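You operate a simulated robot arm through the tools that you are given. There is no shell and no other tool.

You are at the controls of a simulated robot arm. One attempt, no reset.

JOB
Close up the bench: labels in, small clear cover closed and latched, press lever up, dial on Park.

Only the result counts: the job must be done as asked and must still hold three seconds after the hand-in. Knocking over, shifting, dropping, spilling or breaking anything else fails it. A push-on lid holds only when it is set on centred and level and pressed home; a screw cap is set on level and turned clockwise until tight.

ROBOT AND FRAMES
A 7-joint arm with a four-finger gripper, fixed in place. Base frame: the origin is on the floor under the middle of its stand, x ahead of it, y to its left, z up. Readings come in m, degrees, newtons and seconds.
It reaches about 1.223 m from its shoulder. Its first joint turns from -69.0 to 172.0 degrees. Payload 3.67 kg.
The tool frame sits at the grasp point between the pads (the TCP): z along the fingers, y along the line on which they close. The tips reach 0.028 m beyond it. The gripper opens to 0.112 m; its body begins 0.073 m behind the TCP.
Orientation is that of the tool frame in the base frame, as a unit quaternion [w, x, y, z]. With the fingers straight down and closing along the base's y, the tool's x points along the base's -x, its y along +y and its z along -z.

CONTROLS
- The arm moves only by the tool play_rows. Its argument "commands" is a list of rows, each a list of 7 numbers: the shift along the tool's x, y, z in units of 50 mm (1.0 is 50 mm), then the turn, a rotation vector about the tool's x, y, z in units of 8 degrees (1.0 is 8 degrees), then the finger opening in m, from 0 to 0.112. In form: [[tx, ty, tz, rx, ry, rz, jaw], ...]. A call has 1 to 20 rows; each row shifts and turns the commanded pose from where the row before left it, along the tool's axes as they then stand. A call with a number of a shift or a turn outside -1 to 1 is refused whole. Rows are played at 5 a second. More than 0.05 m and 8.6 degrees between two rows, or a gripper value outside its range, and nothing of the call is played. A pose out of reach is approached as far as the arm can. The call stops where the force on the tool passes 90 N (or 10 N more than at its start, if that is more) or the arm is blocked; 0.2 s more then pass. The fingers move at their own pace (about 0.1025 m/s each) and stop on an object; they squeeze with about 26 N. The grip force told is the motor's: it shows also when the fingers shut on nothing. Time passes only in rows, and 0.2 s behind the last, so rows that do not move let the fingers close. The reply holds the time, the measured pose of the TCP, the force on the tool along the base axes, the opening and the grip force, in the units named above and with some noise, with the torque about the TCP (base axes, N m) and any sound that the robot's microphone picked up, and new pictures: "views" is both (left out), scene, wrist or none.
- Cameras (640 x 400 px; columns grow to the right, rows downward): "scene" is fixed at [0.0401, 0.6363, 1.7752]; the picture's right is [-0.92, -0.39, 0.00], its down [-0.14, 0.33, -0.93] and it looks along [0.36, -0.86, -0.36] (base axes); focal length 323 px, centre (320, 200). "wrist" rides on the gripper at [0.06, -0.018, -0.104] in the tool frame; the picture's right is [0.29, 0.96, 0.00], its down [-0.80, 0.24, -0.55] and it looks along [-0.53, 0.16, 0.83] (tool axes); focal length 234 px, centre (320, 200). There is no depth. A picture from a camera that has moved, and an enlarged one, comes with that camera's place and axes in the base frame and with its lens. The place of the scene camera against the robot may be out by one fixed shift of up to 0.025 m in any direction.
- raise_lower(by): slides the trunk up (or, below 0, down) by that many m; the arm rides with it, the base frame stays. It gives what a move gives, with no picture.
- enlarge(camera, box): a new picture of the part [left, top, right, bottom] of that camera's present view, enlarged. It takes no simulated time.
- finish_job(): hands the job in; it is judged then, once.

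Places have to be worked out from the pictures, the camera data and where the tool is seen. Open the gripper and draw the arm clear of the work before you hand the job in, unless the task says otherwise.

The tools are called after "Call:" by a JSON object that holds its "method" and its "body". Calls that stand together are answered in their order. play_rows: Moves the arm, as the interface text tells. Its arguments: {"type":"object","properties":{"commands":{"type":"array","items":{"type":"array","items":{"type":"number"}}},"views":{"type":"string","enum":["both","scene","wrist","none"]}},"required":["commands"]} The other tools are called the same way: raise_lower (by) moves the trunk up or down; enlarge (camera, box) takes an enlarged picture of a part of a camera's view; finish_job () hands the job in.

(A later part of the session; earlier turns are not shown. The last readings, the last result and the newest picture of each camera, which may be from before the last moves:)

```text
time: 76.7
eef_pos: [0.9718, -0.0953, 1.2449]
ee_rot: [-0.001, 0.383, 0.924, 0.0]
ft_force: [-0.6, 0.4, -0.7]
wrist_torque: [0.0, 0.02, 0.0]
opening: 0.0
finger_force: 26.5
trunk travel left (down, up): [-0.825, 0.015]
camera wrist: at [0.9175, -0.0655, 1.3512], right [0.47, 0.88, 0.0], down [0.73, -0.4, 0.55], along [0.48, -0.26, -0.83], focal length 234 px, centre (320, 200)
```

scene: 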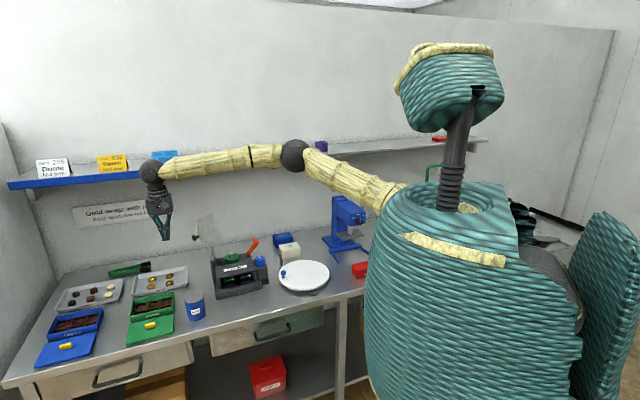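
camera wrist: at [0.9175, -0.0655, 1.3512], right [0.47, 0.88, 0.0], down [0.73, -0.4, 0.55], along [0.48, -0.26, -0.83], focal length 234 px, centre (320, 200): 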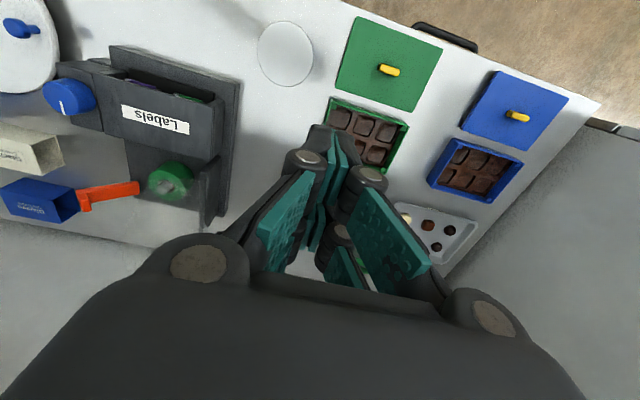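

The hand is now left of the cover. I lower it a bit and move in to the knob's depth, staying clear to its left.

Call:
{"method": "play_rows", "body": {"commands": [[0, 0, 0.9, 0, 0, 0, 0.0], [0, 0, 0.9, 0, 0, 0, 0.0], [-0.8, 0, 0.1, 0, 0, 0, 0.0], [-0.8, 0, 0, 0, 0, 0, 0.0], [-0.8, 0, 0, 0, 0, 0, 0.0], [-0.8, 0, 0, 0, 0, 0, 0.0], [-0.8, 0, 0, 0, 0, 0, 0.0]], "views": "both"}}

Call:
{"method": "enlarge", "body": {"camera": "scene", "box": [150, 190, 270, 280]}}

```text
time: 78.3
eef_pos: [1.0697, -0.2254, 1.1482]
ee_rot: [-0.003, 0.383, 0.924, 0.001]
ft_force: [-0.1, -1.6, 0.7]
wrist_torque: [0.08, 0.01, -0.01]
opening: 0.0
finger_force: 25.2
out of reach, approached as far as the arm can: row 6, 7
trunk travel left (down, up): [-0.825, 0.015]
camera wrist: at [1.0166, -0.1963, 1.2544], right [0.48, 0.88, 0.0], down [0.73, -0.4, 0.55], along [0.48, -0.26, -0.84], focal length 234 px, centre (320, 200)
```

scene: 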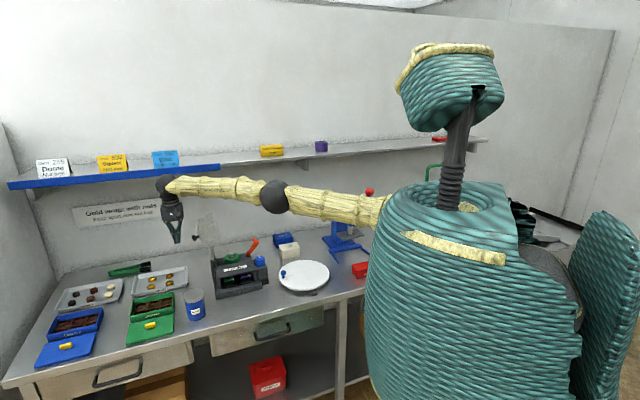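
wrist: 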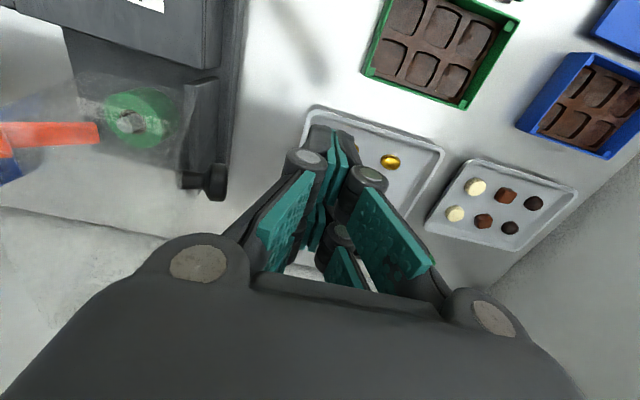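

```text
4.44 times, centred on (210, 235) of scene
camera zoom: at [0.0401, 0.6363, 1.7752], right [-0.92, -0.39, 0.0], down [-0.14, 0.33, -0.93], along [0.36, -0.86, -0.36], focal length 1436 px, centre (809, 44)
```

zoom: 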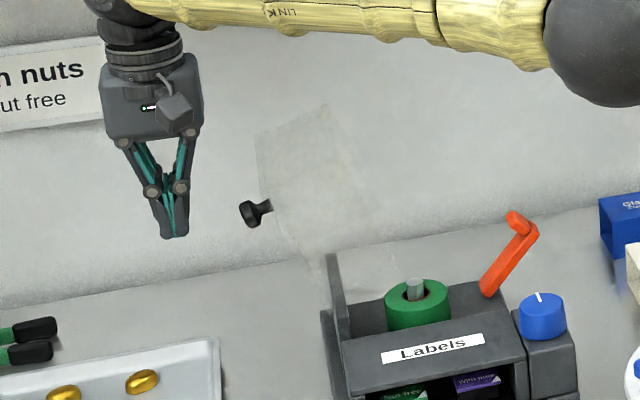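

The arm is at full stretch here with the hand upright. Tilting the fingers towards the wall shortens the needed reach, so I tilt by 40 degrees and then bring the fingers level with the knob, still to its left.

Call:
{"method": "play_rows", "body": {"commands": [[0.2, 0, 0, 0, -1, 0, 0.0], [0, 0, 0, 0, -1, 0, 0.0], [0, 0, 0, 0, -1, 0, 0.0], [0, 0, 0, 0, -1, 0, 0.0], [0, 0, 0, 0, -1, 0, 0.0], [-0.22, 0, 0.5, 0, 0, 0, 0.0], [-0.22, 0, 0.7, 0, 0, 0, 0.0]], "views": "both"}}

Call:
{"method": "enlarge", "body": {"camera": "scene", "box": [150, 190, 270, 280]}}

```text
time: 79.9
eef_pos: [1.1047, -0.2502, 1.1154]
ee_rot: [0.314, 0.36, 0.869, -0.131]
ft_force: [1.0, 0.3, -0.5]
wrist_torque: [0.03, -0.01, -0.04]
opening: 0.0
finger_force: 26.4
trunk travel left (down, up): [-0.825, 0.015]
camera wrist: at [1.0142, -0.1842, 1.1589], right [0.52, 0.83, -0.19], down [0.35, -0.01, 0.94], along [0.78, -0.55, -0.3], focal length 234 px, centre (320, 200)
```

scene: 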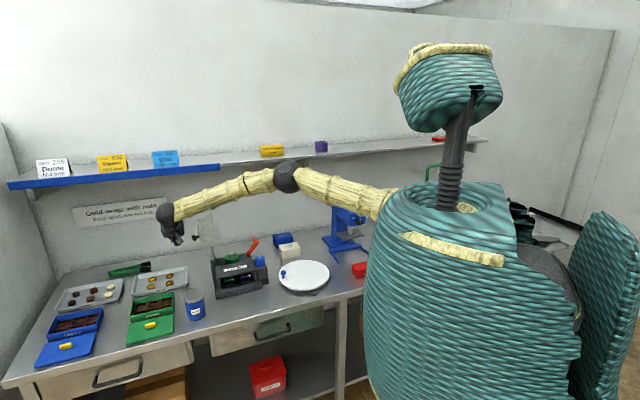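
wrist: 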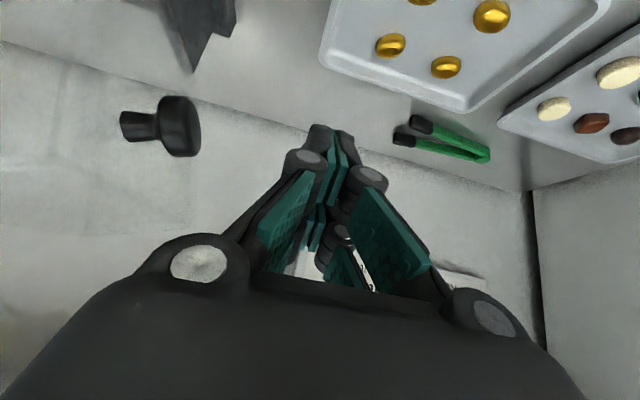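

```text
4.44 times, centred on (210, 235) of scene
camera zoom: at [0.0401, 0.6363, 1.7752], right [-0.92, -0.39, 0.0], down [-0.14, 0.33, -0.93], along [0.36, -0.86, -0.36], focal length 1436 px, centre (809, 44)
```

zoom: 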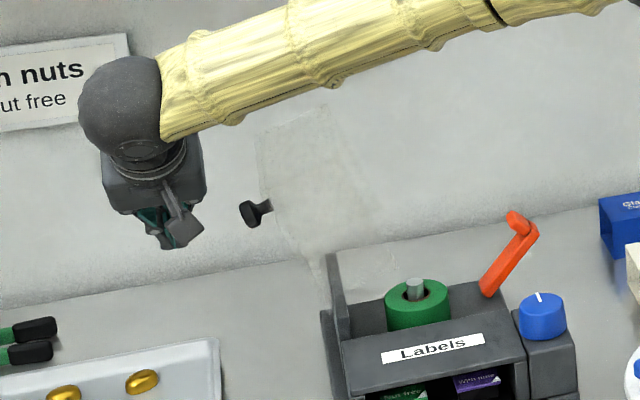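

The knob's end is at U≈0.541, z≈1.105, and the fingers are about 4 cm to its left at the right height. I push rightwards in small steps.

Call:
{"method": "play_rows", "body": {"commands": [[0, -0.3, 0, 0, 0, 0, 0.0], [0, -0.3, 0, 0, 0, 0, 0.0], [0, -0.3, 0, 0, 0, 0, 0.0]], "views": "wrist"}}

Call:
{"method": "play_rows", "body": {"commands": [[0, -0.2, 0, 0, 0, 0, 0.0], [0, -0.2, 0, 0, 0, 0, 0.0]], "views": "wrist"}}

Call:
{"method": "enlarge", "body": {"camera": "scene", "box": [150, 190, 270, 280]}}

```text
time: 80.7
eef_pos: [1.0717, -0.2826, 1.1175]
ee_rot: [0.315, 0.36, 0.868, -0.132]
ft_force: [0.1, 0.5, -0.1]
wrist_torque: [0.01, -0.02, 0.03]
opening: 0.0
finger_force: 25.9
trunk travel left (down, up): [-0.825, 0.015]
camera wrist: at [0.9805, -0.2164, 1.1607], right [0.52, 0.83, -0.19], down [0.35, -0.01, 0.94], along [0.78, -0.55, -0.3], focal length 234 px, centre (320, 200)
```

wrist: 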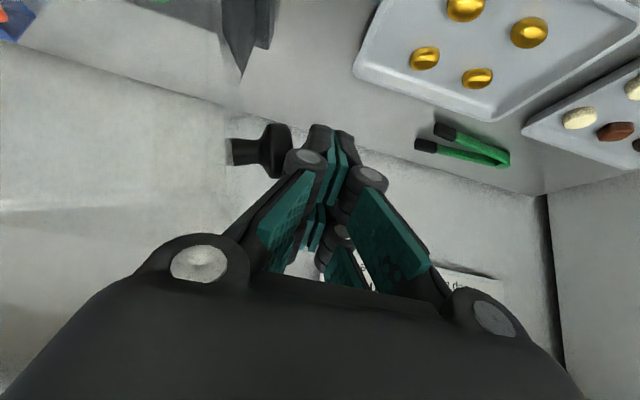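

```text
time: 81.3
eef_pos: [1.0577, -0.2984, 1.1165]
ee_rot: [0.315, 0.359, 0.869, -0.13]
ft_force: [-0.2, -0.2, 0.4]
wrist_torque: [0.01, 0.0, 0.03]
opening: 0.0003
finger_force: 25.9
trunk travel left (down, up): [-0.825, 0.015]
camera wrist: at [0.9662, -0.2317, 1.1592], right [0.52, 0.83, -0.19], down [0.35, -0.01, 0.94], along [0.78, -0.55, -0.3], focal length 234 px, centre (320, 200)
```

wrist: 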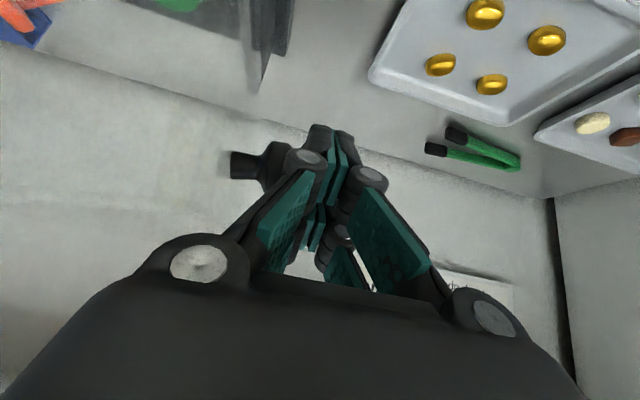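

```text
4.44 times, centred on (210, 235) of scene
camera zoom: at [0.0401, 0.6363, 1.7752], right [-0.92, -0.39, 0.0], down [-0.14, 0.33, -0.93], along [0.36, -0.86, -0.36], focal length 1436 px, centre (809, 44)
```

zoom: 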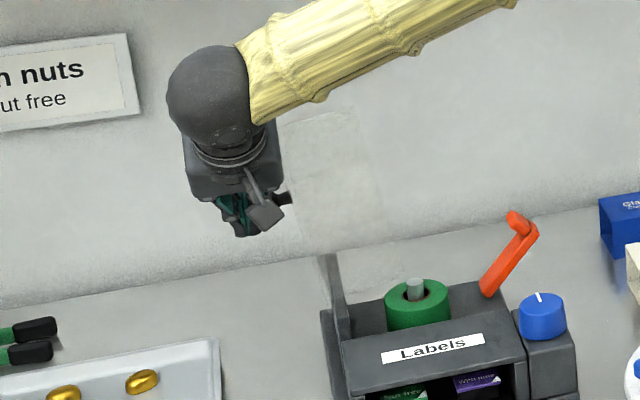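

The knob has come into contact and moves with the fingers with hardly any force. I continue pushing.

Call:
{"method": "play_rows", "body": {"commands": [[0, -0.2, 0, 0, 0, 0, 0.0], [0, -0.2, 0, 0, 0, 0, 0.0], [0, -0.2, 0, 0, 0, 0, 0.0]], "views": "wrist"}}

Call:
{"method": "enlarge", "body": {"camera": "scene", "box": [150, 190, 270, 280]}}

```text
time: 82.1
eef_pos: [1.036, -0.3207, 1.1172]
ee_rot: [0.315, 0.36, 0.868, -0.132]
ft_force: [0.1, 0.8, 0.4]
wrist_torque: [0.02, 0.0, 0.02]
opening: 0.0002
finger_force: 26.0
trunk travel left (down, up): [-0.825, 0.015]
camera wrist: at [0.9447, -0.2532, 1.1601], right [0.52, 0.83, -0.19], down [0.35, -0.01, 0.94], along [0.78, -0.55, -0.3], focal length 234 px, centre (320, 200)
```

wrist: 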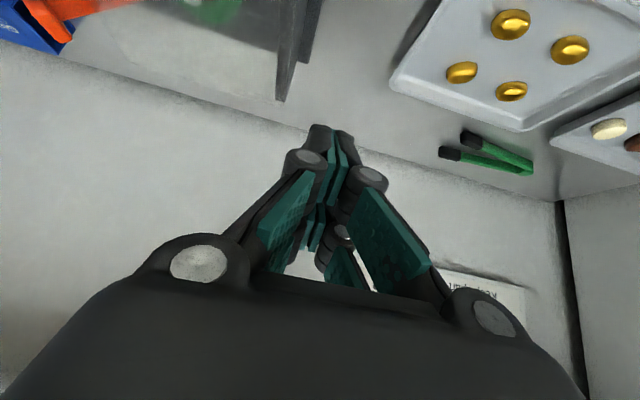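

```text
4.44 times, centred on (210, 235) of scene
camera zoom: at [0.0401, 0.6363, 1.7752], right [-0.92, -0.39, 0.0], down [-0.14, 0.33, -0.93], along [0.36, -0.86, -0.36], focal length 1436 px, centre (809, 44)
```

zoom: 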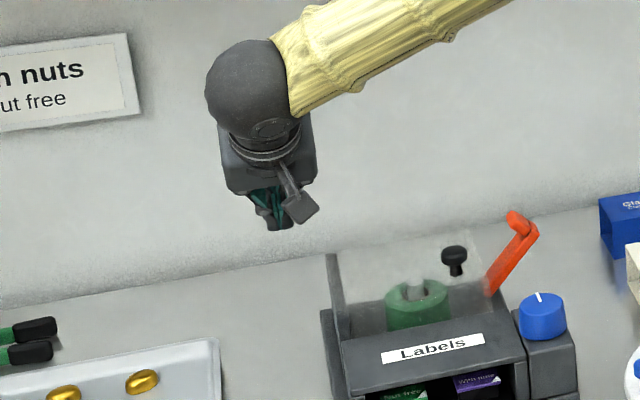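

The cover passed its balance point and dropped shut over the roll, with its knob now on top. I withdraw up and back, then look at the cover and latch from the front.

Call:
{"method": "play_rows", "body": {"commands": [[-0.5, 0, -0.6, 0, 0, 0, 0.0], [-0.5, 0, -0.6, 0, 0, 0, 0.0], [0.7, 0, -0.6, 0, 0, 0, 0.02], [0.7, 0, -0.6, 0, 0, 0, 0.06], [0.7, -0.3, -0.6, 0, 0, 0, 0.112], [0.3, -0.8, -0.2, 0, 0, 0, 0.112], [0, -0.9, 0, 0, 0, 0, 0.112], [0, -0.9, 0, 0, 0, 0, 0.112]], "views": "both"}}

Call:
{"method": "enlarge", "body": {"camera": "scene", "box": [195, 220, 275, 290]}}

Call:
{"method": "enlarge", "body": {"camera": "wrist", "box": [215, 20, 405, 180]}}

```text
time: 83.9
eef_pos: [0.8206, -0.3125, 1.1962]
ee_rot: [0.314, 0.36, 0.869, -0.131]
ft_force: [-0.4, -0.2, -0.1]
wrist_torque: [0.02, -0.02, 0.02]
opening: 0.1119
finger_force: 0.0
trunk travel left (down, up): [-0.825, 0.015]
camera wrist: at [0.7295, -0.2455, 1.2391], right [0.52, 0.83, -0.18], down [0.35, -0.01, 0.94], along [0.78, -0.55, -0.3], focal length 234 px, centre (320, 200)
```

scene: 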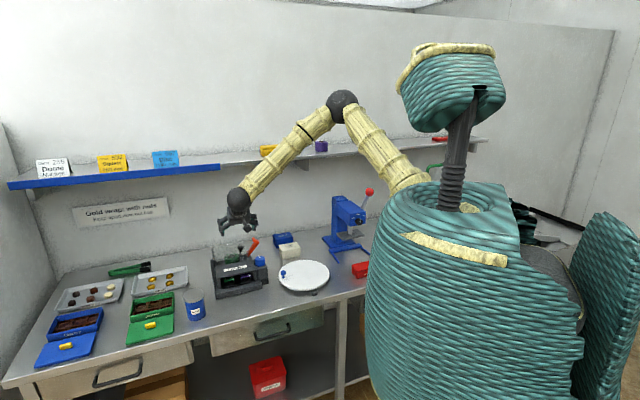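
wrist: 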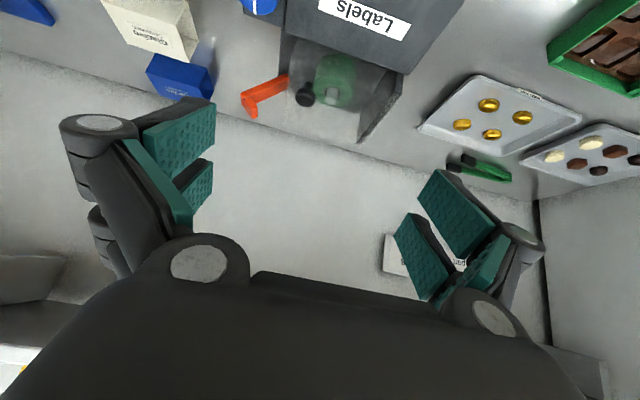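

```text
5.71 times, centred on (235, 255) of scene
camera zoom: at [0.0401, 0.6363, 1.7752], right [-0.92, -0.39, 0.0], down [-0.14, 0.33, -0.93], along [0.36, -0.86, -0.36], focal length 1846 px, centre (806, -114)
```

zoom: 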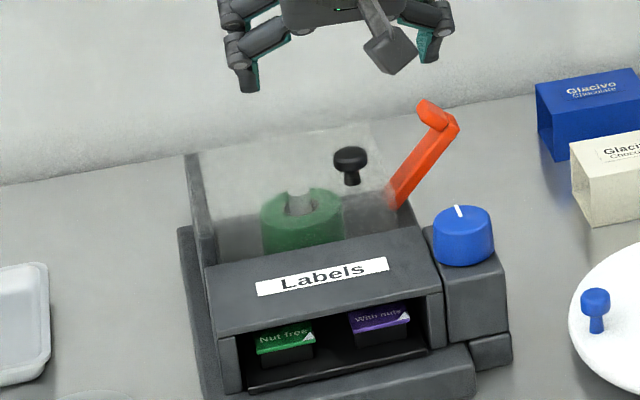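

```text
2.50 times, centred on (310, 100) of wrist
camera zoom: at [0.7295, -0.2455, 1.2391], right [0.52, 0.83, -0.18], down [0.35, -0.01, 0.94], along [0.78, -0.55, -0.3], focal length 585 px, centre (345, 450)
```

zoom: 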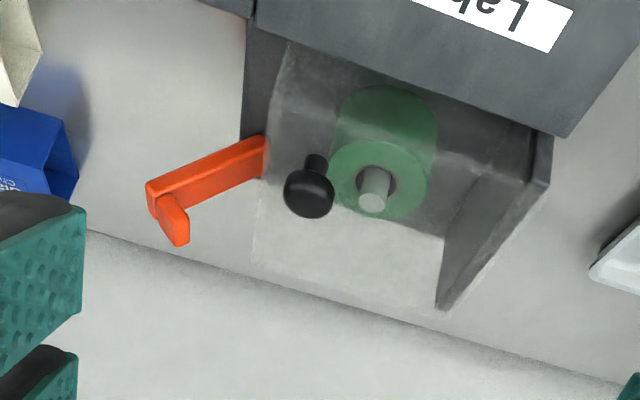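

The cover is shut with its knob at U≈0.34, W≈0.95. The latch arm pivots at about U=0.305, z=0.955, W≈1.0 and leans out to U≈0.25; swinging it inwards brings its hook over the cover. I bring closed fingers to the outer side of the latch arm.

Call:
{"method": "play_rows", "body": {"commands": [[0, -0.9, 0, 0, 0, 0, 0.04], [0, -0.9, 0, 0, 0, 0, 0.0], [0, -0.9, 0, 0, 0, 0, 0.0], [0, -0.7, 0, 0, 0, 0, 0.0], [-0.62, 0, 0.51, 0, 0, 0, 0.0], [-0.62, 0, 0.51, 0, 0, 0, 0.0], [-0.62, 0, 0.51, 0, 0, 0, 0.0], [-0.62, 0, 0.51, 0, 0, 0, 0.0]], "views": "both"}}

Call:
{"method": "enlarge", "body": {"camera": "scene", "box": [195, 205, 305, 285]}}

```text
time: 85.7
eef_pos: [0.8191, -0.5479, 1.1952]
ee_rot: [0.313, 0.359, 0.869, -0.131]
ft_force: [0.7, -0.2, 0.6]
wrist_torque: [-0.01, 0.0, -0.03]
opening: 0.0
finger_force: 26.2
trunk travel left (down, up): [-0.825, 0.015]
camera wrist: at [0.727, -0.4806, 1.2381], right [0.52, 0.83, -0.19], down [0.35, -0.01, 0.94], along [0.78, -0.55, -0.3], focal length 234 px, centre (320, 200)
```

scene: 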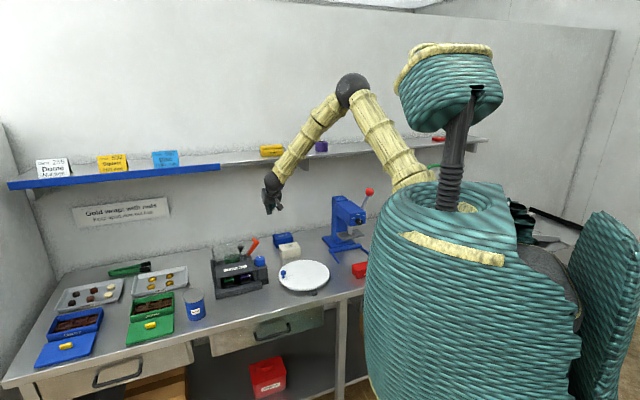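
wrist: 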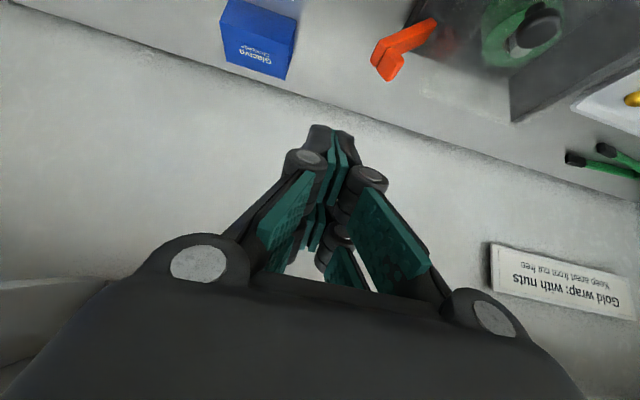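

```text
5.00 times, centred on (250, 245) of scene
camera zoom: at [0.0401, 0.6363, 1.7752], right [-0.92, -0.39, 0.0], down [-0.14, 0.33, -0.93], along [0.36, -0.86, -0.36], focal length 1615 px, centre (670, -25)
```

zoom: 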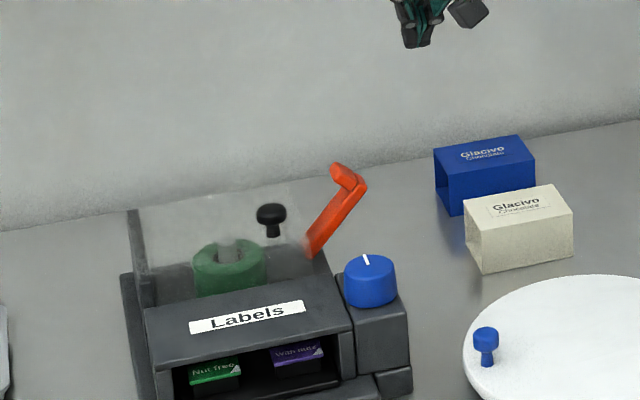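

From the two hand views the latch sits at W≈1.04 with its bend at U=0.238, z≈0.99, and its pivot near U=0.30, z≈0.925. I lower the closed fingers beside it on its outer side, between it and the boxes.

Call:
{"method": "play_rows", "body": {"commands": [[0.3, -0.2, 0.76, 0, 0, 0, 0.0], [0.3, 0, 0.76, 0, 0, 0, 0.0], [0.3, 0, 0.76, 0, 0, 0, 0.0], [0.3, 0, 0.76, 0, 0, 0, 0.0]], "views": "both"}}

Call:
{"method": "enlarge", "body": {"camera": "scene", "box": [195, 205, 305, 285]}}

```text
time: 86.7
eef_pos: [0.8486, -0.5927, 1.0373]
ee_rot: [0.314, 0.361, 0.868, -0.132]
ft_force: [-0.3, 0.1, -0.2]
wrist_torque: [0.01, 0.02, -0.04]
opening: 0.0001
finger_force: 26.1
trunk travel left (down, up): [-0.825, 0.015]
camera wrist: at [0.7566, -0.5257, 1.0806], right [0.52, 0.83, -0.19], down [0.35, -0.01, 0.94], along [0.78, -0.55, -0.3], focal length 234 px, centre (320, 200)
```

scene: 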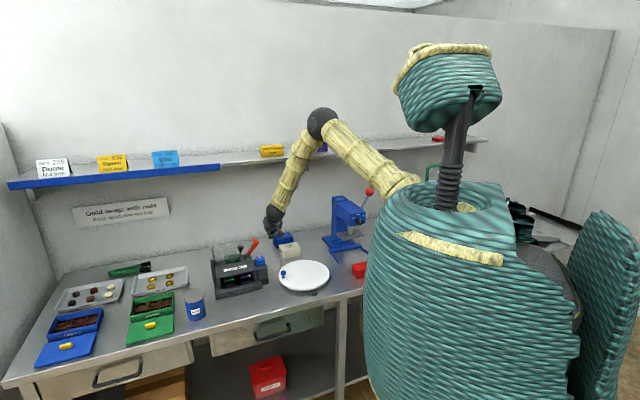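
wrist: 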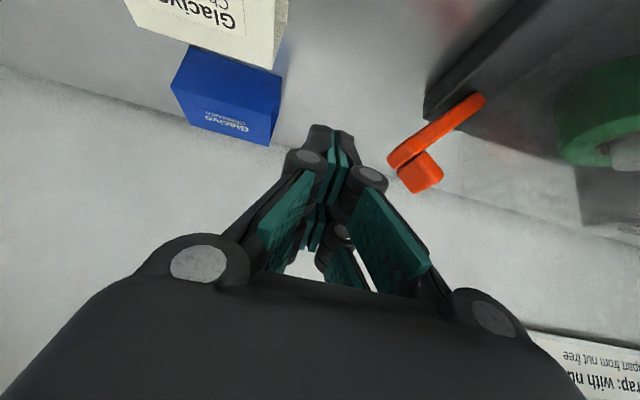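

```text
5.00 times, centred on (250, 245) of scene
camera zoom: at [0.0401, 0.6363, 1.7752], right [-0.92, -0.39, 0.0], down [-0.14, 0.33, -0.93], along [0.36, -0.86, -0.36], focal length 1615 px, centre (670, -25)
```

zoom: 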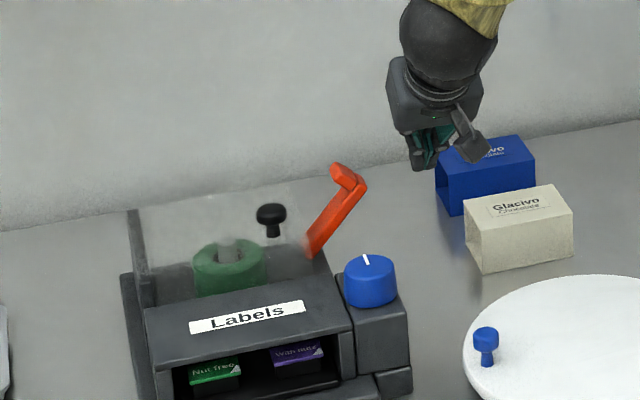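

Well placed: the latch's bend is ahead to the right at U≈0.234, z≈0.994. I lower the last 3.7 cm and then push it inwards step by step.

Call:
{"method": "play_rows", "body": {"commands": [[0.15, 0, 0.36, 0, 0, 0, 0.0], [0.15, 0, 0.36, 0, 0, 0, 0.0], [0, 0.3, 0, 0, 0, 0, 0.0], [0, 0.2, 0, 0, 0, 0, 0.0]], "views": "wrist"}}

Call:
{"method": "enlarge", "body": {"camera": "scene", "box": [195, 205, 305, 285]}}

```text
time: 87.7
eef_pos: [0.8723, -0.5817, 1.0021]
ee_rot: [0.314, 0.36, 0.868, -0.132]
ft_force: [-0.1, -0.2, 0.7]
wrist_torque: [0.0, 0.02, 0.01]
opening: 0.0
finger_force: 26.3
trunk travel left (down, up): [-0.825, 0.015]
camera wrist: at [0.7797, -0.5137, 1.0456], right [0.52, 0.83, -0.19], down [0.35, -0.01, 0.94], along [0.78, -0.55, -0.3], focal length 234 px, centre (320, 200)
```

wrist: 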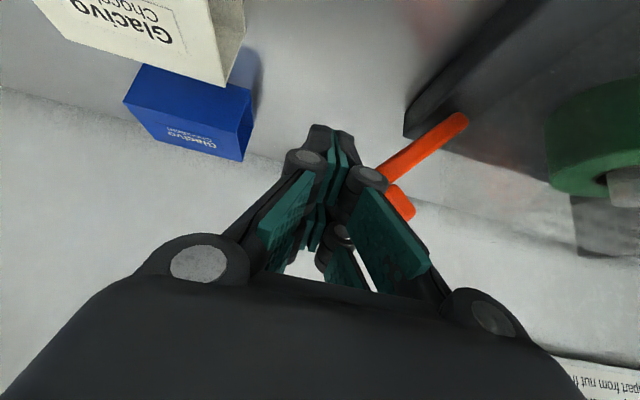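

```text
5.00 times, centred on (250, 245) of scene
camera zoom: at [0.0401, 0.6363, 1.7752], right [-0.92, -0.39, 0.0], down [-0.14, 0.33, -0.93], along [0.36, -0.86, -0.36], focal length 1615 px, centre (670, -25)
```

zoom: 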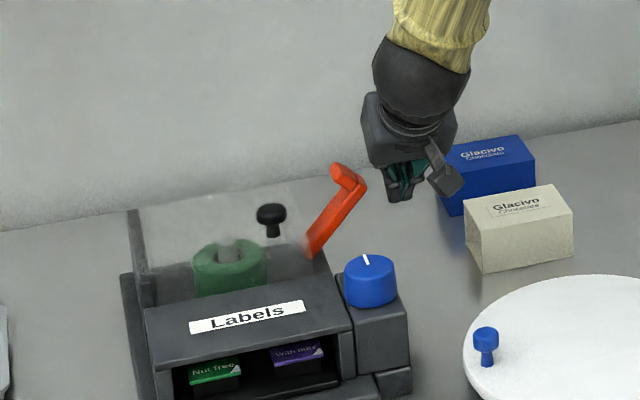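

No contact yet; the arm of the latch is just right of the finger. I push on in 8–10 mm steps.

Call:
{"method": "play_rows", "body": {"commands": [[0, 0.2, 0, 0, 0, 0, 0.0]], "views": "none"}}

Call:
{"method": "play_rows", "body": {"commands": [[0, 0.2, 0, 0, 0, 0, 0.0]], "views": "none"}}

Call:
{"method": "play_rows", "body": {"commands": [[0, 0.2, 0, 0, 0, 0, 0.0]], "views": "wrist"}}

Call:
{"method": "enlarge", "body": {"camera": "scene", "box": [195, 205, 305, 285]}}

```text
time: 88.1
eef_pos: [0.8789, -0.5715, 1.0043]
ee_rot: [0.315, 0.359, 0.869, -0.132]
ft_force: [0.0, 1.3, 0.7]
wrist_torque: [0.0, -0.01, 0.01]
opening: 0.0
finger_force: 26.4
trunk travel left (down, up): [-0.825, 0.015]
```

```text
time: 88.5
eef_pos: [0.8854, -0.565, 1.0039]
ee_rot: [0.314, 0.358, 0.869, -0.132]
ft_force: [-0.5, 0.2, -0.8]
wrist_torque: [-0.03, 0.0, 0.0]
opening: 0.0
finger_force: 26.2
trunk travel left (down, up): [-0.825, 0.015]
```

```text
time: 88.9
eef_pos: [0.8911, -0.5599, 1.0063]
ee_rot: [0.316, 0.359, 0.868, -0.133]
ft_force: [-6.7, -5.4, 10.2]
wrist_torque: [-0.18, -0.08, -0.11]
opening: 0.0
finger_force: 26.5
trunk travel left (down, up): [-0.825, 0.015]
camera wrist: at [0.8002, -0.4922, 1.0493], right [0.52, 0.83, -0.19], down [0.35, -0.01, 0.94], along [0.78, -0.56, -0.3], focal length 234 px, centre (320, 200)
```

wrist: 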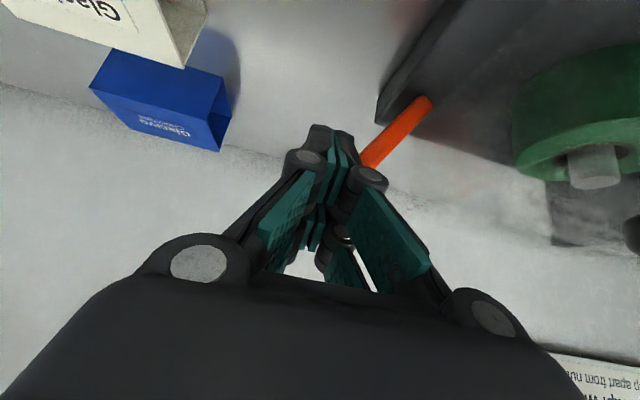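

```text
5.00 times, centred on (250, 245) of scene
camera zoom: at [0.0401, 0.6363, 1.7752], right [-0.92, -0.39, 0.0], down [-0.14, 0.33, -0.93], along [0.36, -0.86, -0.36], focal length 1615 px, centre (670, -25)
```

zoom: 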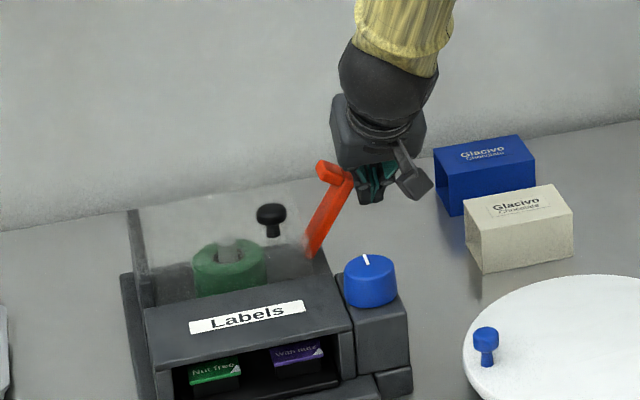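

The latch is swinging inwards now with about 10 N. I continue in 8 mm steps and watch it.

Call:
{"method": "play_rows", "body": {"commands": [[0, 0.16, 0, 0, 0, 0, 0.0]], "views": "none"}}

Call:
{"method": "play_rows", "body": {"commands": [[0, 0.16, 0, 0, 0, 0, 0.0]], "views": "wrist"}}

Call:
{"method": "enlarge", "body": {"camera": "scene", "box": [195, 205, 305, 285]}}

```text
time: 89.3
eef_pos: [0.8959, -0.5561, 1.0096]
ee_rot: [0.317, 0.361, 0.867, -0.133]
ft_force: [-12.3, -15.9, 28.5]
wrist_torque: [-0.49, -0.38, -0.36]
opening: 0.0
finger_force: 26.9
trunk travel left (down, up): [-0.825, 0.015]
```

```text
time: 89.7
eef_pos: [0.9028, -0.5481, 1.0142]
ee_rot: [0.321, 0.361, 0.865, -0.133]
ft_force: [-11.9, -25.3, 54.0]
wrist_torque: [-0.7, -0.88, -0.59]
opening: 0.0
finger_force: 26.2
trunk travel left (down, up): [-0.825, 0.015]
camera wrist: at [0.8104, -0.4808, 1.056], right [0.53, 0.83, -0.19], down [0.34, -0.01, 0.94], along [0.78, -0.56, -0.29], focal length 234 px, centre (320, 200)
```

wrist: 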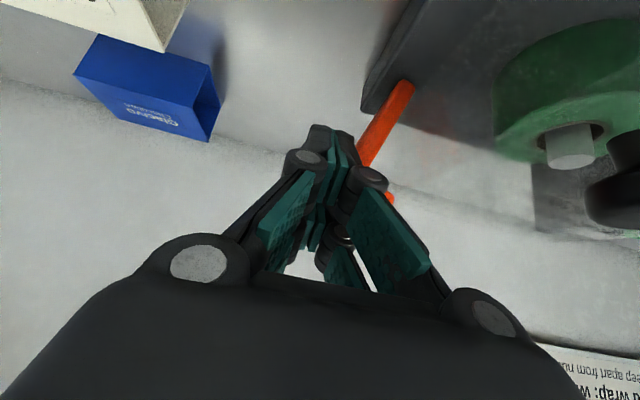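

```text
5.00 times, centred on (250, 245) of scene
camera zoom: at [0.0401, 0.6363, 1.7752], right [-0.92, -0.39, 0.0], down [-0.14, 0.33, -0.93], along [0.36, -0.86, -0.36], focal length 1615 px, centre (670, -25)
```

zoom: 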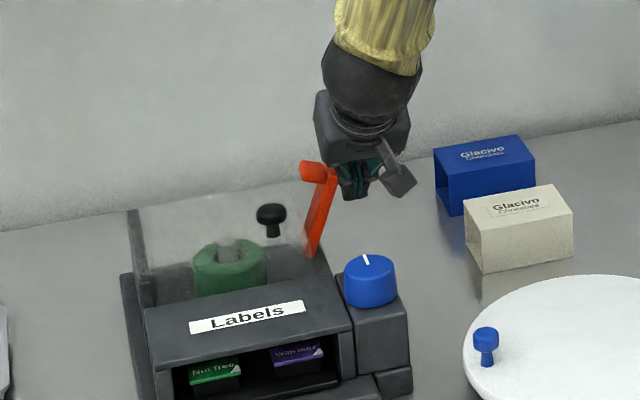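

The latch is nearly upright now, but its bend is pressing up under my finger (54 N). I raise the fingers about 18 mm to relieve that, then continue pushing on the top of the latch.

Call:
{"method": "play_rows", "body": {"commands": [[-0.12, 0, -0.14, 0, 0, 0, 0.0], [-0.11, 0, -0.14, 0, 0, 0, 0.0]], "views": "wrist"}}

Call:
{"method": "enlarge", "body": {"camera": "scene", "box": [215, 215, 285, 265]}}

```text
time: 90.3
eef_pos: [0.9034, -0.5461, 1.0179]
ee_rot: [0.312, 0.359, 0.87, -0.131]
ft_force: [0.0, 0.4, 0.0]
wrist_torque: [0.02, 0.0, -0.01]
opening: 0.0
finger_force: 26.4
trunk travel left (down, up): [-0.825, 0.015]
camera wrist: at [0.8113, -0.4785, 1.0622], right [0.52, 0.83, -0.19], down [0.36, -0.01, 0.93], along [0.78, -0.55, -0.3], focal length 234 px, centre (320, 200)
```

wrist: 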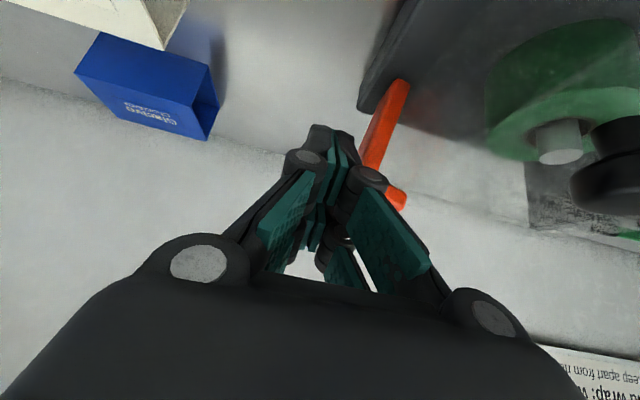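

```text
8.00 times, centred on (250, 240) of scene
camera zoom: at [0.0401, 0.6363, 1.7752], right [-0.92, -0.39, 0.0], down [-0.14, 0.33, -0.93], along [0.36, -0.86, -0.36], focal length 2584 px, centre (880, -120)
```

zoom: 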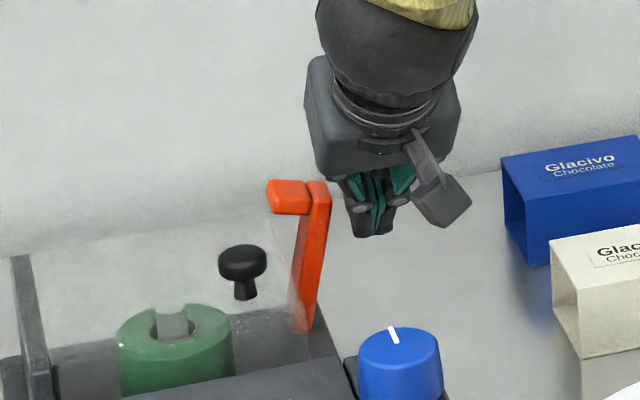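

The force is relieved and the latch stays nearly upright with its hook over the cover. I push it the remaining bit inwards in small steps.

Call:
{"method": "play_rows", "body": {"commands": [[0, 0.12, 0, 0, 0, 0, 0.0]], "views": "none"}}

Call:
{"method": "play_rows", "body": {"commands": [[0, 0.12, 0, 0, 0, 0, 0.0]], "views": "none"}}

Call:
{"method": "play_rows", "body": {"commands": [[0, 0.12, 0, 0, 0, 0, 0.0]], "views": "wrist"}}

Call:
{"method": "enlarge", "body": {"camera": "scene", "box": [215, 215, 285, 265]}}

```text
time: 90.7
eef_pos: [0.9104, -0.5412, 1.0209]
ee_rot: [0.312, 0.36, 0.869, -0.132]
ft_force: [0.1, -0.1, -1.0]
wrist_torque: [-0.05, -0.01, -0.02]
opening: 0.0
finger_force: 26.2
trunk travel left (down, up): [-0.825, 0.015]
```

```text
time: 91.1
eef_pos: [0.9148, -0.5381, 1.0218]
ee_rot: [0.315, 0.359, 0.869, -0.132]
ft_force: [-0.2, -0.1, 0.7]
wrist_torque: [-0.05, 0.03, 0.01]
opening: 0.0001
finger_force: 25.9
trunk travel left (down, up): [-0.825, 0.015]
```

```text
time: 91.5
eef_pos: [0.918, -0.5322, 1.0228]
ee_rot: [0.314, 0.359, 0.869, -0.132]
ft_force: [0.4, -0.5, 0.3]
wrist_torque: [0.0, 0.01, -0.02]
opening: 0.0
finger_force: 25.2
trunk travel left (down, up): [-0.825, 0.015]
camera wrist: at [0.8264, -0.4659, 1.065], right [0.52, 0.83, -0.19], down [0.35, -0.01, 0.94], along [0.78, -0.55, -0.3], focal length 234 px, centre (320, 200)
```

wrist: 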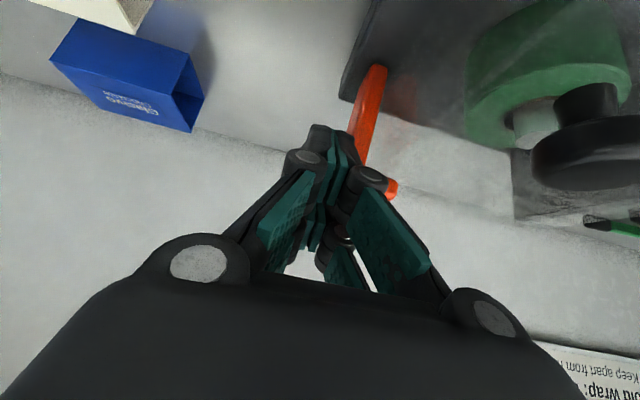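

```text
8.00 times, centred on (250, 240) of scene
camera zoom: at [0.0401, 0.6363, 1.7752], right [-0.92, -0.39, 0.0], down [-0.14, 0.33, -0.93], along [0.36, -0.86, -0.36], focal length 2584 px, centre (880, -120)
```

zoom: 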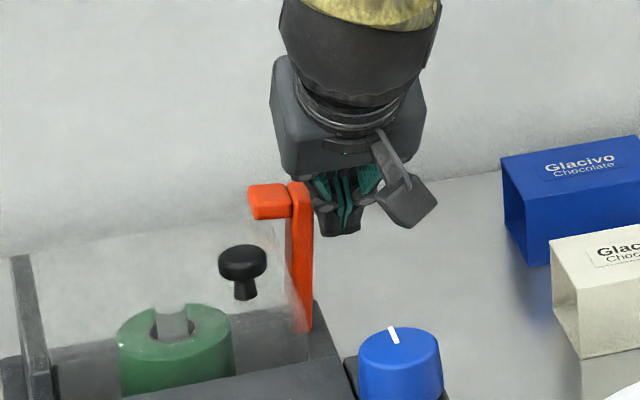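

The latch moves easily and is about vertical; there still seems to be about a centimetre between hook and cover. I keep pushing it in until it meets a stop.

Call:
{"method": "play_rows", "body": {"commands": [[0, 0.12, 0, 0, 0, 0, 0.0]], "views": "none"}}

Call:
{"method": "play_rows", "body": {"commands": [[0, 0.12, 0, 0, 0, 0, 0.0]], "views": "none"}}

Call:
{"method": "play_rows", "body": {"commands": [[0, 0.1, 0, 0, 0, 0, 0.0]], "views": "wrist"}}

Call:
{"method": "enlarge", "body": {"camera": "scene", "box": [215, 215, 285, 265]}}

```text
time: 91.9
eef_pos: [0.9219, -0.5288, 1.0232]
ee_rot: [0.315, 0.359, 0.869, -0.131]
ft_force: [0.5, -0.7, 1.1]
wrist_torque: [0.03, 0.02, -0.02]
opening: 0.0
finger_force: 25.7
trunk travel left (down, up): [-0.825, 0.015]
```

```text
time: 92.3
eef_pos: [0.9247, -0.5275, 1.0217]
ee_rot: [0.314, 0.36, 0.868, -0.132]
ft_force: [-3.4, -2.8, -1.2]
wrist_torque: [-0.06, 0.06, -0.06]
opening: 0.0
finger_force: 26.0
trunk travel left (down, up): [-0.825, 0.015]
```

```text
time: 92.7
eef_pos: [0.9249, -0.5262, 1.0225]
ee_rot: [0.314, 0.361, 0.868, -0.132]
ft_force: [-21.0, -11.0, 1.1]
wrist_torque: [-0.22, 0.34, -0.2]
opening: 0.0
finger_force: 26.2
trunk travel left (down, up): [-0.825, 0.015]
camera wrist: at [0.8346, -0.4585, 1.0649], right [0.52, 0.83, -0.19], down [0.35, -0.01, 0.94], along [0.78, -0.56, -0.3], focal length 234 px, centre (320, 200)
```

wrist: 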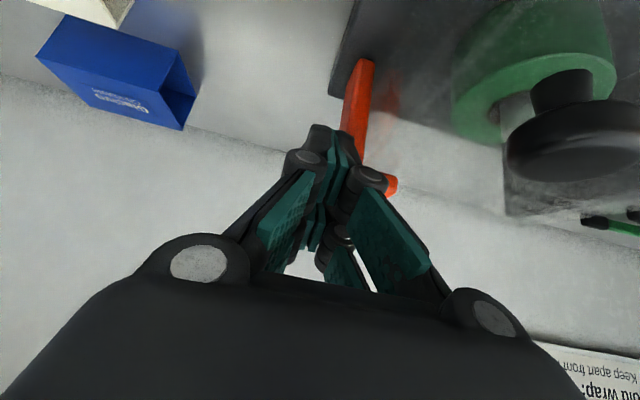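

```text
8.00 times, centred on (250, 240) of scene
camera zoom: at [0.0401, 0.6363, 1.7752], right [-0.92, -0.39, 0.0], down [-0.14, 0.33, -0.93], along [0.36, -0.86, -0.36], focal length 2584 px, centre (880, -120)
```

zoom: 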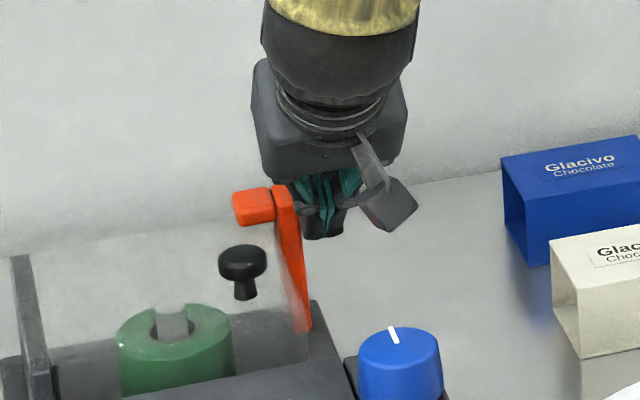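

A stop is felt (about 23 N) with the latch leaning slightly inwards over the cover. I ease off to the side and inspect it closely.

Call:
{"method": "play_rows", "body": {"commands": [[0, -0.3, 0, 0, 0, 0, 0.0], [0, -0.6, 0, 0, 0, 0, 0.0], [-0.5, -0.3, -0.6, 0, 0, 0, 0.0], [-0.5, 0, -0.6, 0, 0, 0, 0.0], [0.3, 0, -0.8, 0, 0, 0, 0.03], [0.6, 0.3, -0.6, 0, 0, 0, 0.08], [0.6, 0.5, -0.5, 0, 0, 0, 0.112]], "views": "both"}}

Call:
{"method": "enlarge", "body": {"camera": "scene", "box": [215, 220, 275, 270]}}

Call:
{"method": "enlarge", "body": {"camera": "wrist", "box": [340, 0, 500, 140]}}

```text
time: 94.3
eef_pos: [0.8286, -0.4515, 1.1278]
ee_rot: [0.314, 0.36, 0.869, -0.132]
ft_force: [-0.3, 0.1, 0.4]
wrist_torque: [0.0, 0.02, -0.03]
opening: 0.1112
finger_force: 0.0
trunk travel left (down, up): [-0.825, 0.015]
camera wrist: at [0.7366, -0.3845, 1.1707], right [0.52, 0.83, -0.19], down [0.35, -0.01, 0.94], along [0.78, -0.55, -0.3], focal length 234 px, centre (320, 200)
```

scene: 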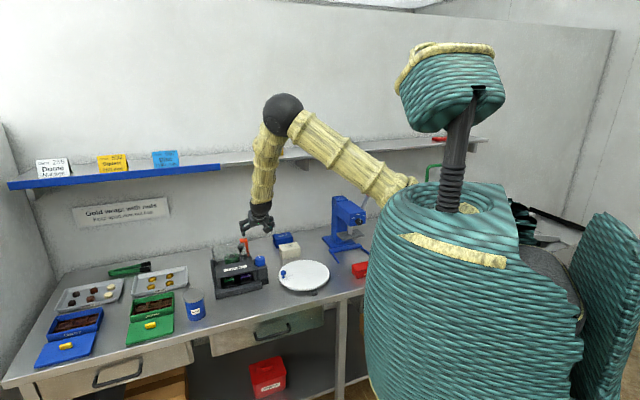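
wrist: 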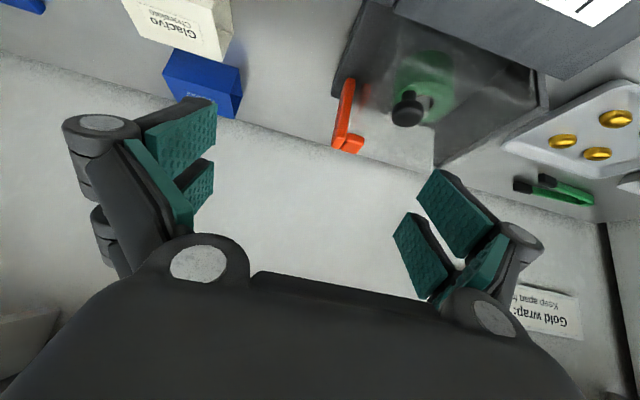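

```text
8.00 times, centred on (245, 245) of scene
camera zoom: at [0.0401, 0.6363, 1.7752], right [-0.92, -0.39, 0.0], down [-0.14, 0.33, -0.93], along [0.36, -0.86, -0.36], focal length 2584 px, centre (920, -160)
```

zoom: 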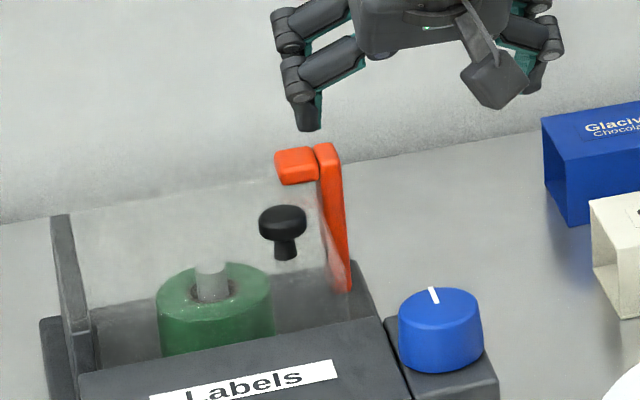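

```text
2.86 times, centred on (420, 70) of wrist
camera zoom: at [0.7366, -0.3845, 1.1707], right [0.52, 0.83, -0.19], down [0.35, -0.01, 0.94], along [0.78, -0.55, -0.3], focal length 669 px, centre (34, 571)
```

zoom: 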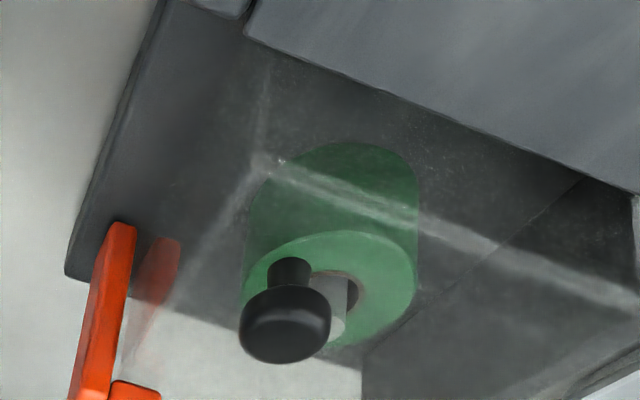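

The latch's hook now reaches over the cover's edge. I zoom in from the hand camera to judge the engagement.

Call:
{"method": "enlarge", "body": {"camera": "wrist", "box": [310, 50, 440, 170]}}

Call:
{"method": "enlarge", "body": {"camera": "scene", "box": [225, 230, 265, 265]}}

```text
3.33 times, centred on (375, 110) of wrist
camera zoom: at [0.7366, -0.3845, 1.1707], right [0.52, 0.83, -0.19], down [0.35, -0.01, 0.94], along [0.78, -0.55, -0.3], focal length 781 px, centre (137, 500)
```

zoom: 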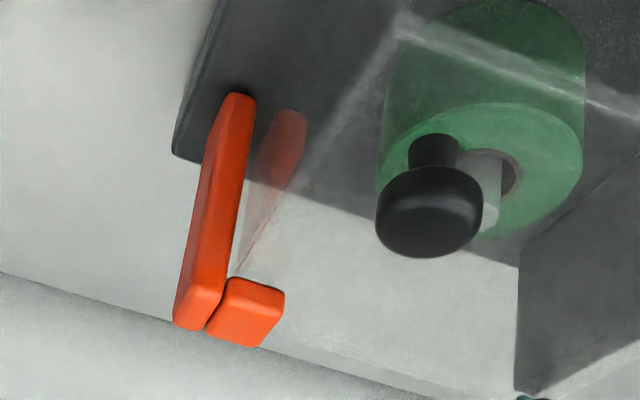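

```text
11.43 times, centred on (245, 248) of scene
camera zoom: at [0.0401, 0.6363, 1.7752], right [-0.92, -0.39, 0.0], down [-0.14, 0.33, -0.93], along [0.36, -0.86, -0.36], focal length 3692 px, centre (1177, -343)
```

zoom: 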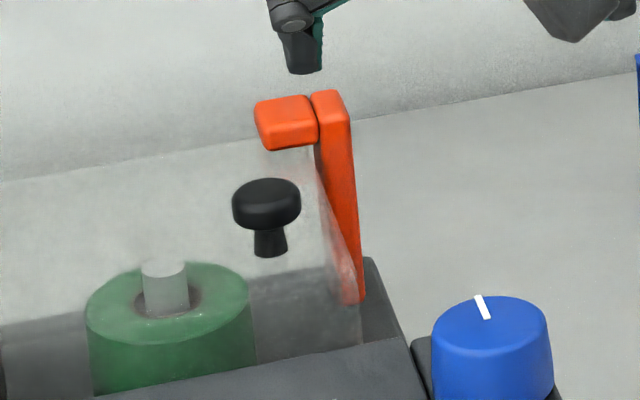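

The hook sits over the cover's rear right corner and stayed exactly where I left it. To be sure the cover is fully down, I'll press lightly on its knob from above; first I bring the hand upright above the knob.

Call:
{"method": "play_rows", "body": {"commands": [[0, 0.2, -0.4, 0, 1, 0, 0.06], [0, 0.4, -0.4, 0, 1, 0, 0.02], [0, 0.4, -0.2, 0, 1, 0, 0.0], [-0.3, 0.4, 0, 0, 1, 0, 0.0], [-0.5, 0.08, 0, 0, 0.96, 0, 0.0], [0, 0, 0, 0, 0, 0, 0.0]], "views": "both"}}

Call:
{"method": "enlarge", "body": {"camera": "scene", "box": [205, 210, 275, 270]}}

```text
time: 95.7
eef_pos: [0.8926, -0.4084, 1.1752]
ee_rot: [0.001, 0.382, 0.924, -0.001]
ft_force: [-0.5, 0.5, 0.7]
wrist_torque: [-0.01, -0.01, 0.0]
opening: 0.0
finger_force: 26.2
trunk travel left (down, up): [-0.825, 0.015]
camera wrist: at [0.8378, -0.3773, 1.2811], right [0.47, 0.88, 0.0], down [0.73, -0.39, 0.56], along [0.49, -0.27, -0.83], focal length 234 px, centre (320, 200)
```

scene: 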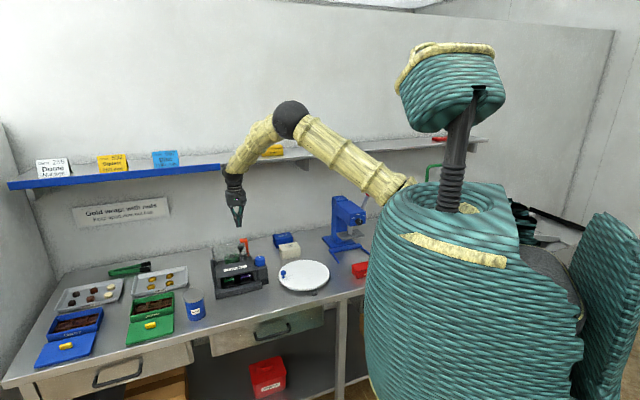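
wrist: 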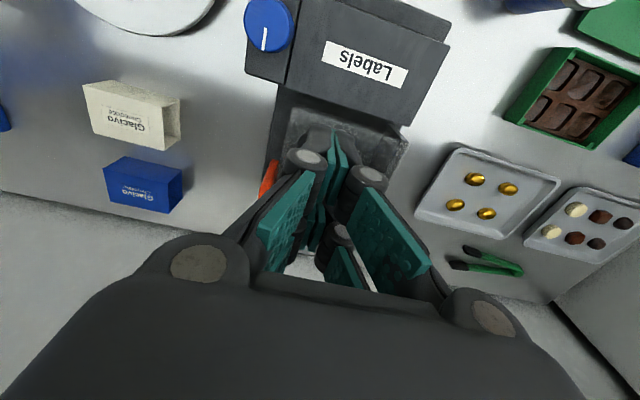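

```text
6.67 times, centred on (240, 240) of scene
camera zoom: at [0.0401, 0.6363, 1.7752], right [-0.92, -0.39, 0.0], down [-0.14, 0.33, -0.93], along [0.36, -0.86, -0.36], focal length 2154 px, centre (853, -67)
```

zoom: 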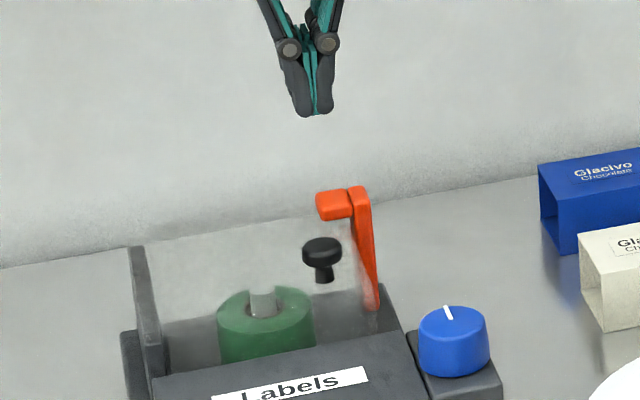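

The hand is above; the knob is 3.6 cm deeper. I move over it and come down to just above it.

Call:
{"method": "play_rows", "body": {"commands": [[-0.36, -0.02, 0.6, 0, 0, 0, 0.0], [-0.36, -0.02, 0.6, 0, 0, 0, 0.0], [0, 0, 0.6, 0, 0, 0, 0.0], [0, 0, 0.5, 0, 0, 0, 0.0]], "views": "none"}}

Call:
{"method": "play_rows", "body": {"commands": [[0, 0, 0.1, 0, 0, 0, 0.0]], "views": "none"}}

Call:
{"method": "enlarge", "body": {"camera": "scene", "box": [205, 210, 275, 270]}}

```text
time: 96.7
eef_pos: [0.9171, -0.4365, 1.0553]
ee_rot: [0.0, 0.384, 0.923, -0.001]
ft_force: [0.5, -0.5, 0.9]
wrist_torque: [0.03, 0.04, 0.02]
opening: 0.0002
finger_force: 26.0
trunk travel left (down, up): [-0.825, 0.015]
```

```text
time: 97.1
eef_pos: [0.9185, -0.4364, 1.0521]
ee_rot: [0.0, 0.382, 0.924, -0.002]
ft_force: [0.0, -0.8, -0.5]
wrist_torque: [-0.05, 0.02, -0.04]
opening: 0.0001
finger_force: 26.0
trunk travel left (down, up): [-0.825, 0.015]
```

```text
6.67 times, centred on (240, 240) of scene
camera zoom: at [0.0401, 0.6363, 1.7752], right [-0.92, -0.39, 0.0], down [-0.14, 0.33, -0.93], along [0.36, -0.86, -0.36], focal length 2154 px, centre (853, -67)
```

zoom: 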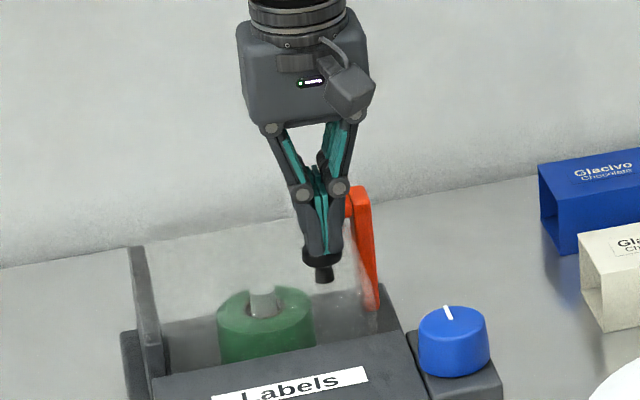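

The tips are just over the knob. I press down in 2–3 mm steps, reading the force.

Call:
{"method": "play_rows", "body": {"commands": [[0, 0, 0.06, 0, 0, 0, 0.0]], "views": "none"}}

Call:
{"method": "play_rows", "body": {"commands": [[0, 0, 0.06, 0, 0, 0, 0.0]], "views": "none"}}

Call:
{"method": "play_rows", "body": {"commands": [[0, 0, 0.06, 0, 0, 0, 0.0]], "views": "none"}}

```text
time: 97.5
eef_pos: [0.9165, -0.4359, 1.051]
ee_rot: [0.001, 0.383, 0.924, -0.001]
ft_force: [-0.2, -0.1, 0.2]
wrist_torque: [-0.02, -0.02, 0.05]
opening: 0.0
finger_force: 26.2
trunk travel left (down, up): [-0.825, 0.015]
```

```text
time: 97.9
eef_pos: [0.9157, -0.4358, 1.0484]
ee_rot: [0.001, 0.382, 0.924, -0.001]
ft_force: [-0.4, -0.5, 0.0]
wrist_torque: [0.01, -0.02, 0.01]
opening: 0.0
finger_force: 26.1
trunk travel left (down, up): [-0.825, 0.015]
```

```text
time: 98.3
eef_pos: [0.9156, -0.4364, 1.0465]
ee_rot: [0.002, 0.382, 0.924, -0.001]
ft_force: [0.8, -0.8, 9.9]
wrist_torque: [-0.06, -0.11, -0.01]
opening: 0.0059
finger_force: 36.4
trunk travel left (down, up): [-0.825, 0.015]
```

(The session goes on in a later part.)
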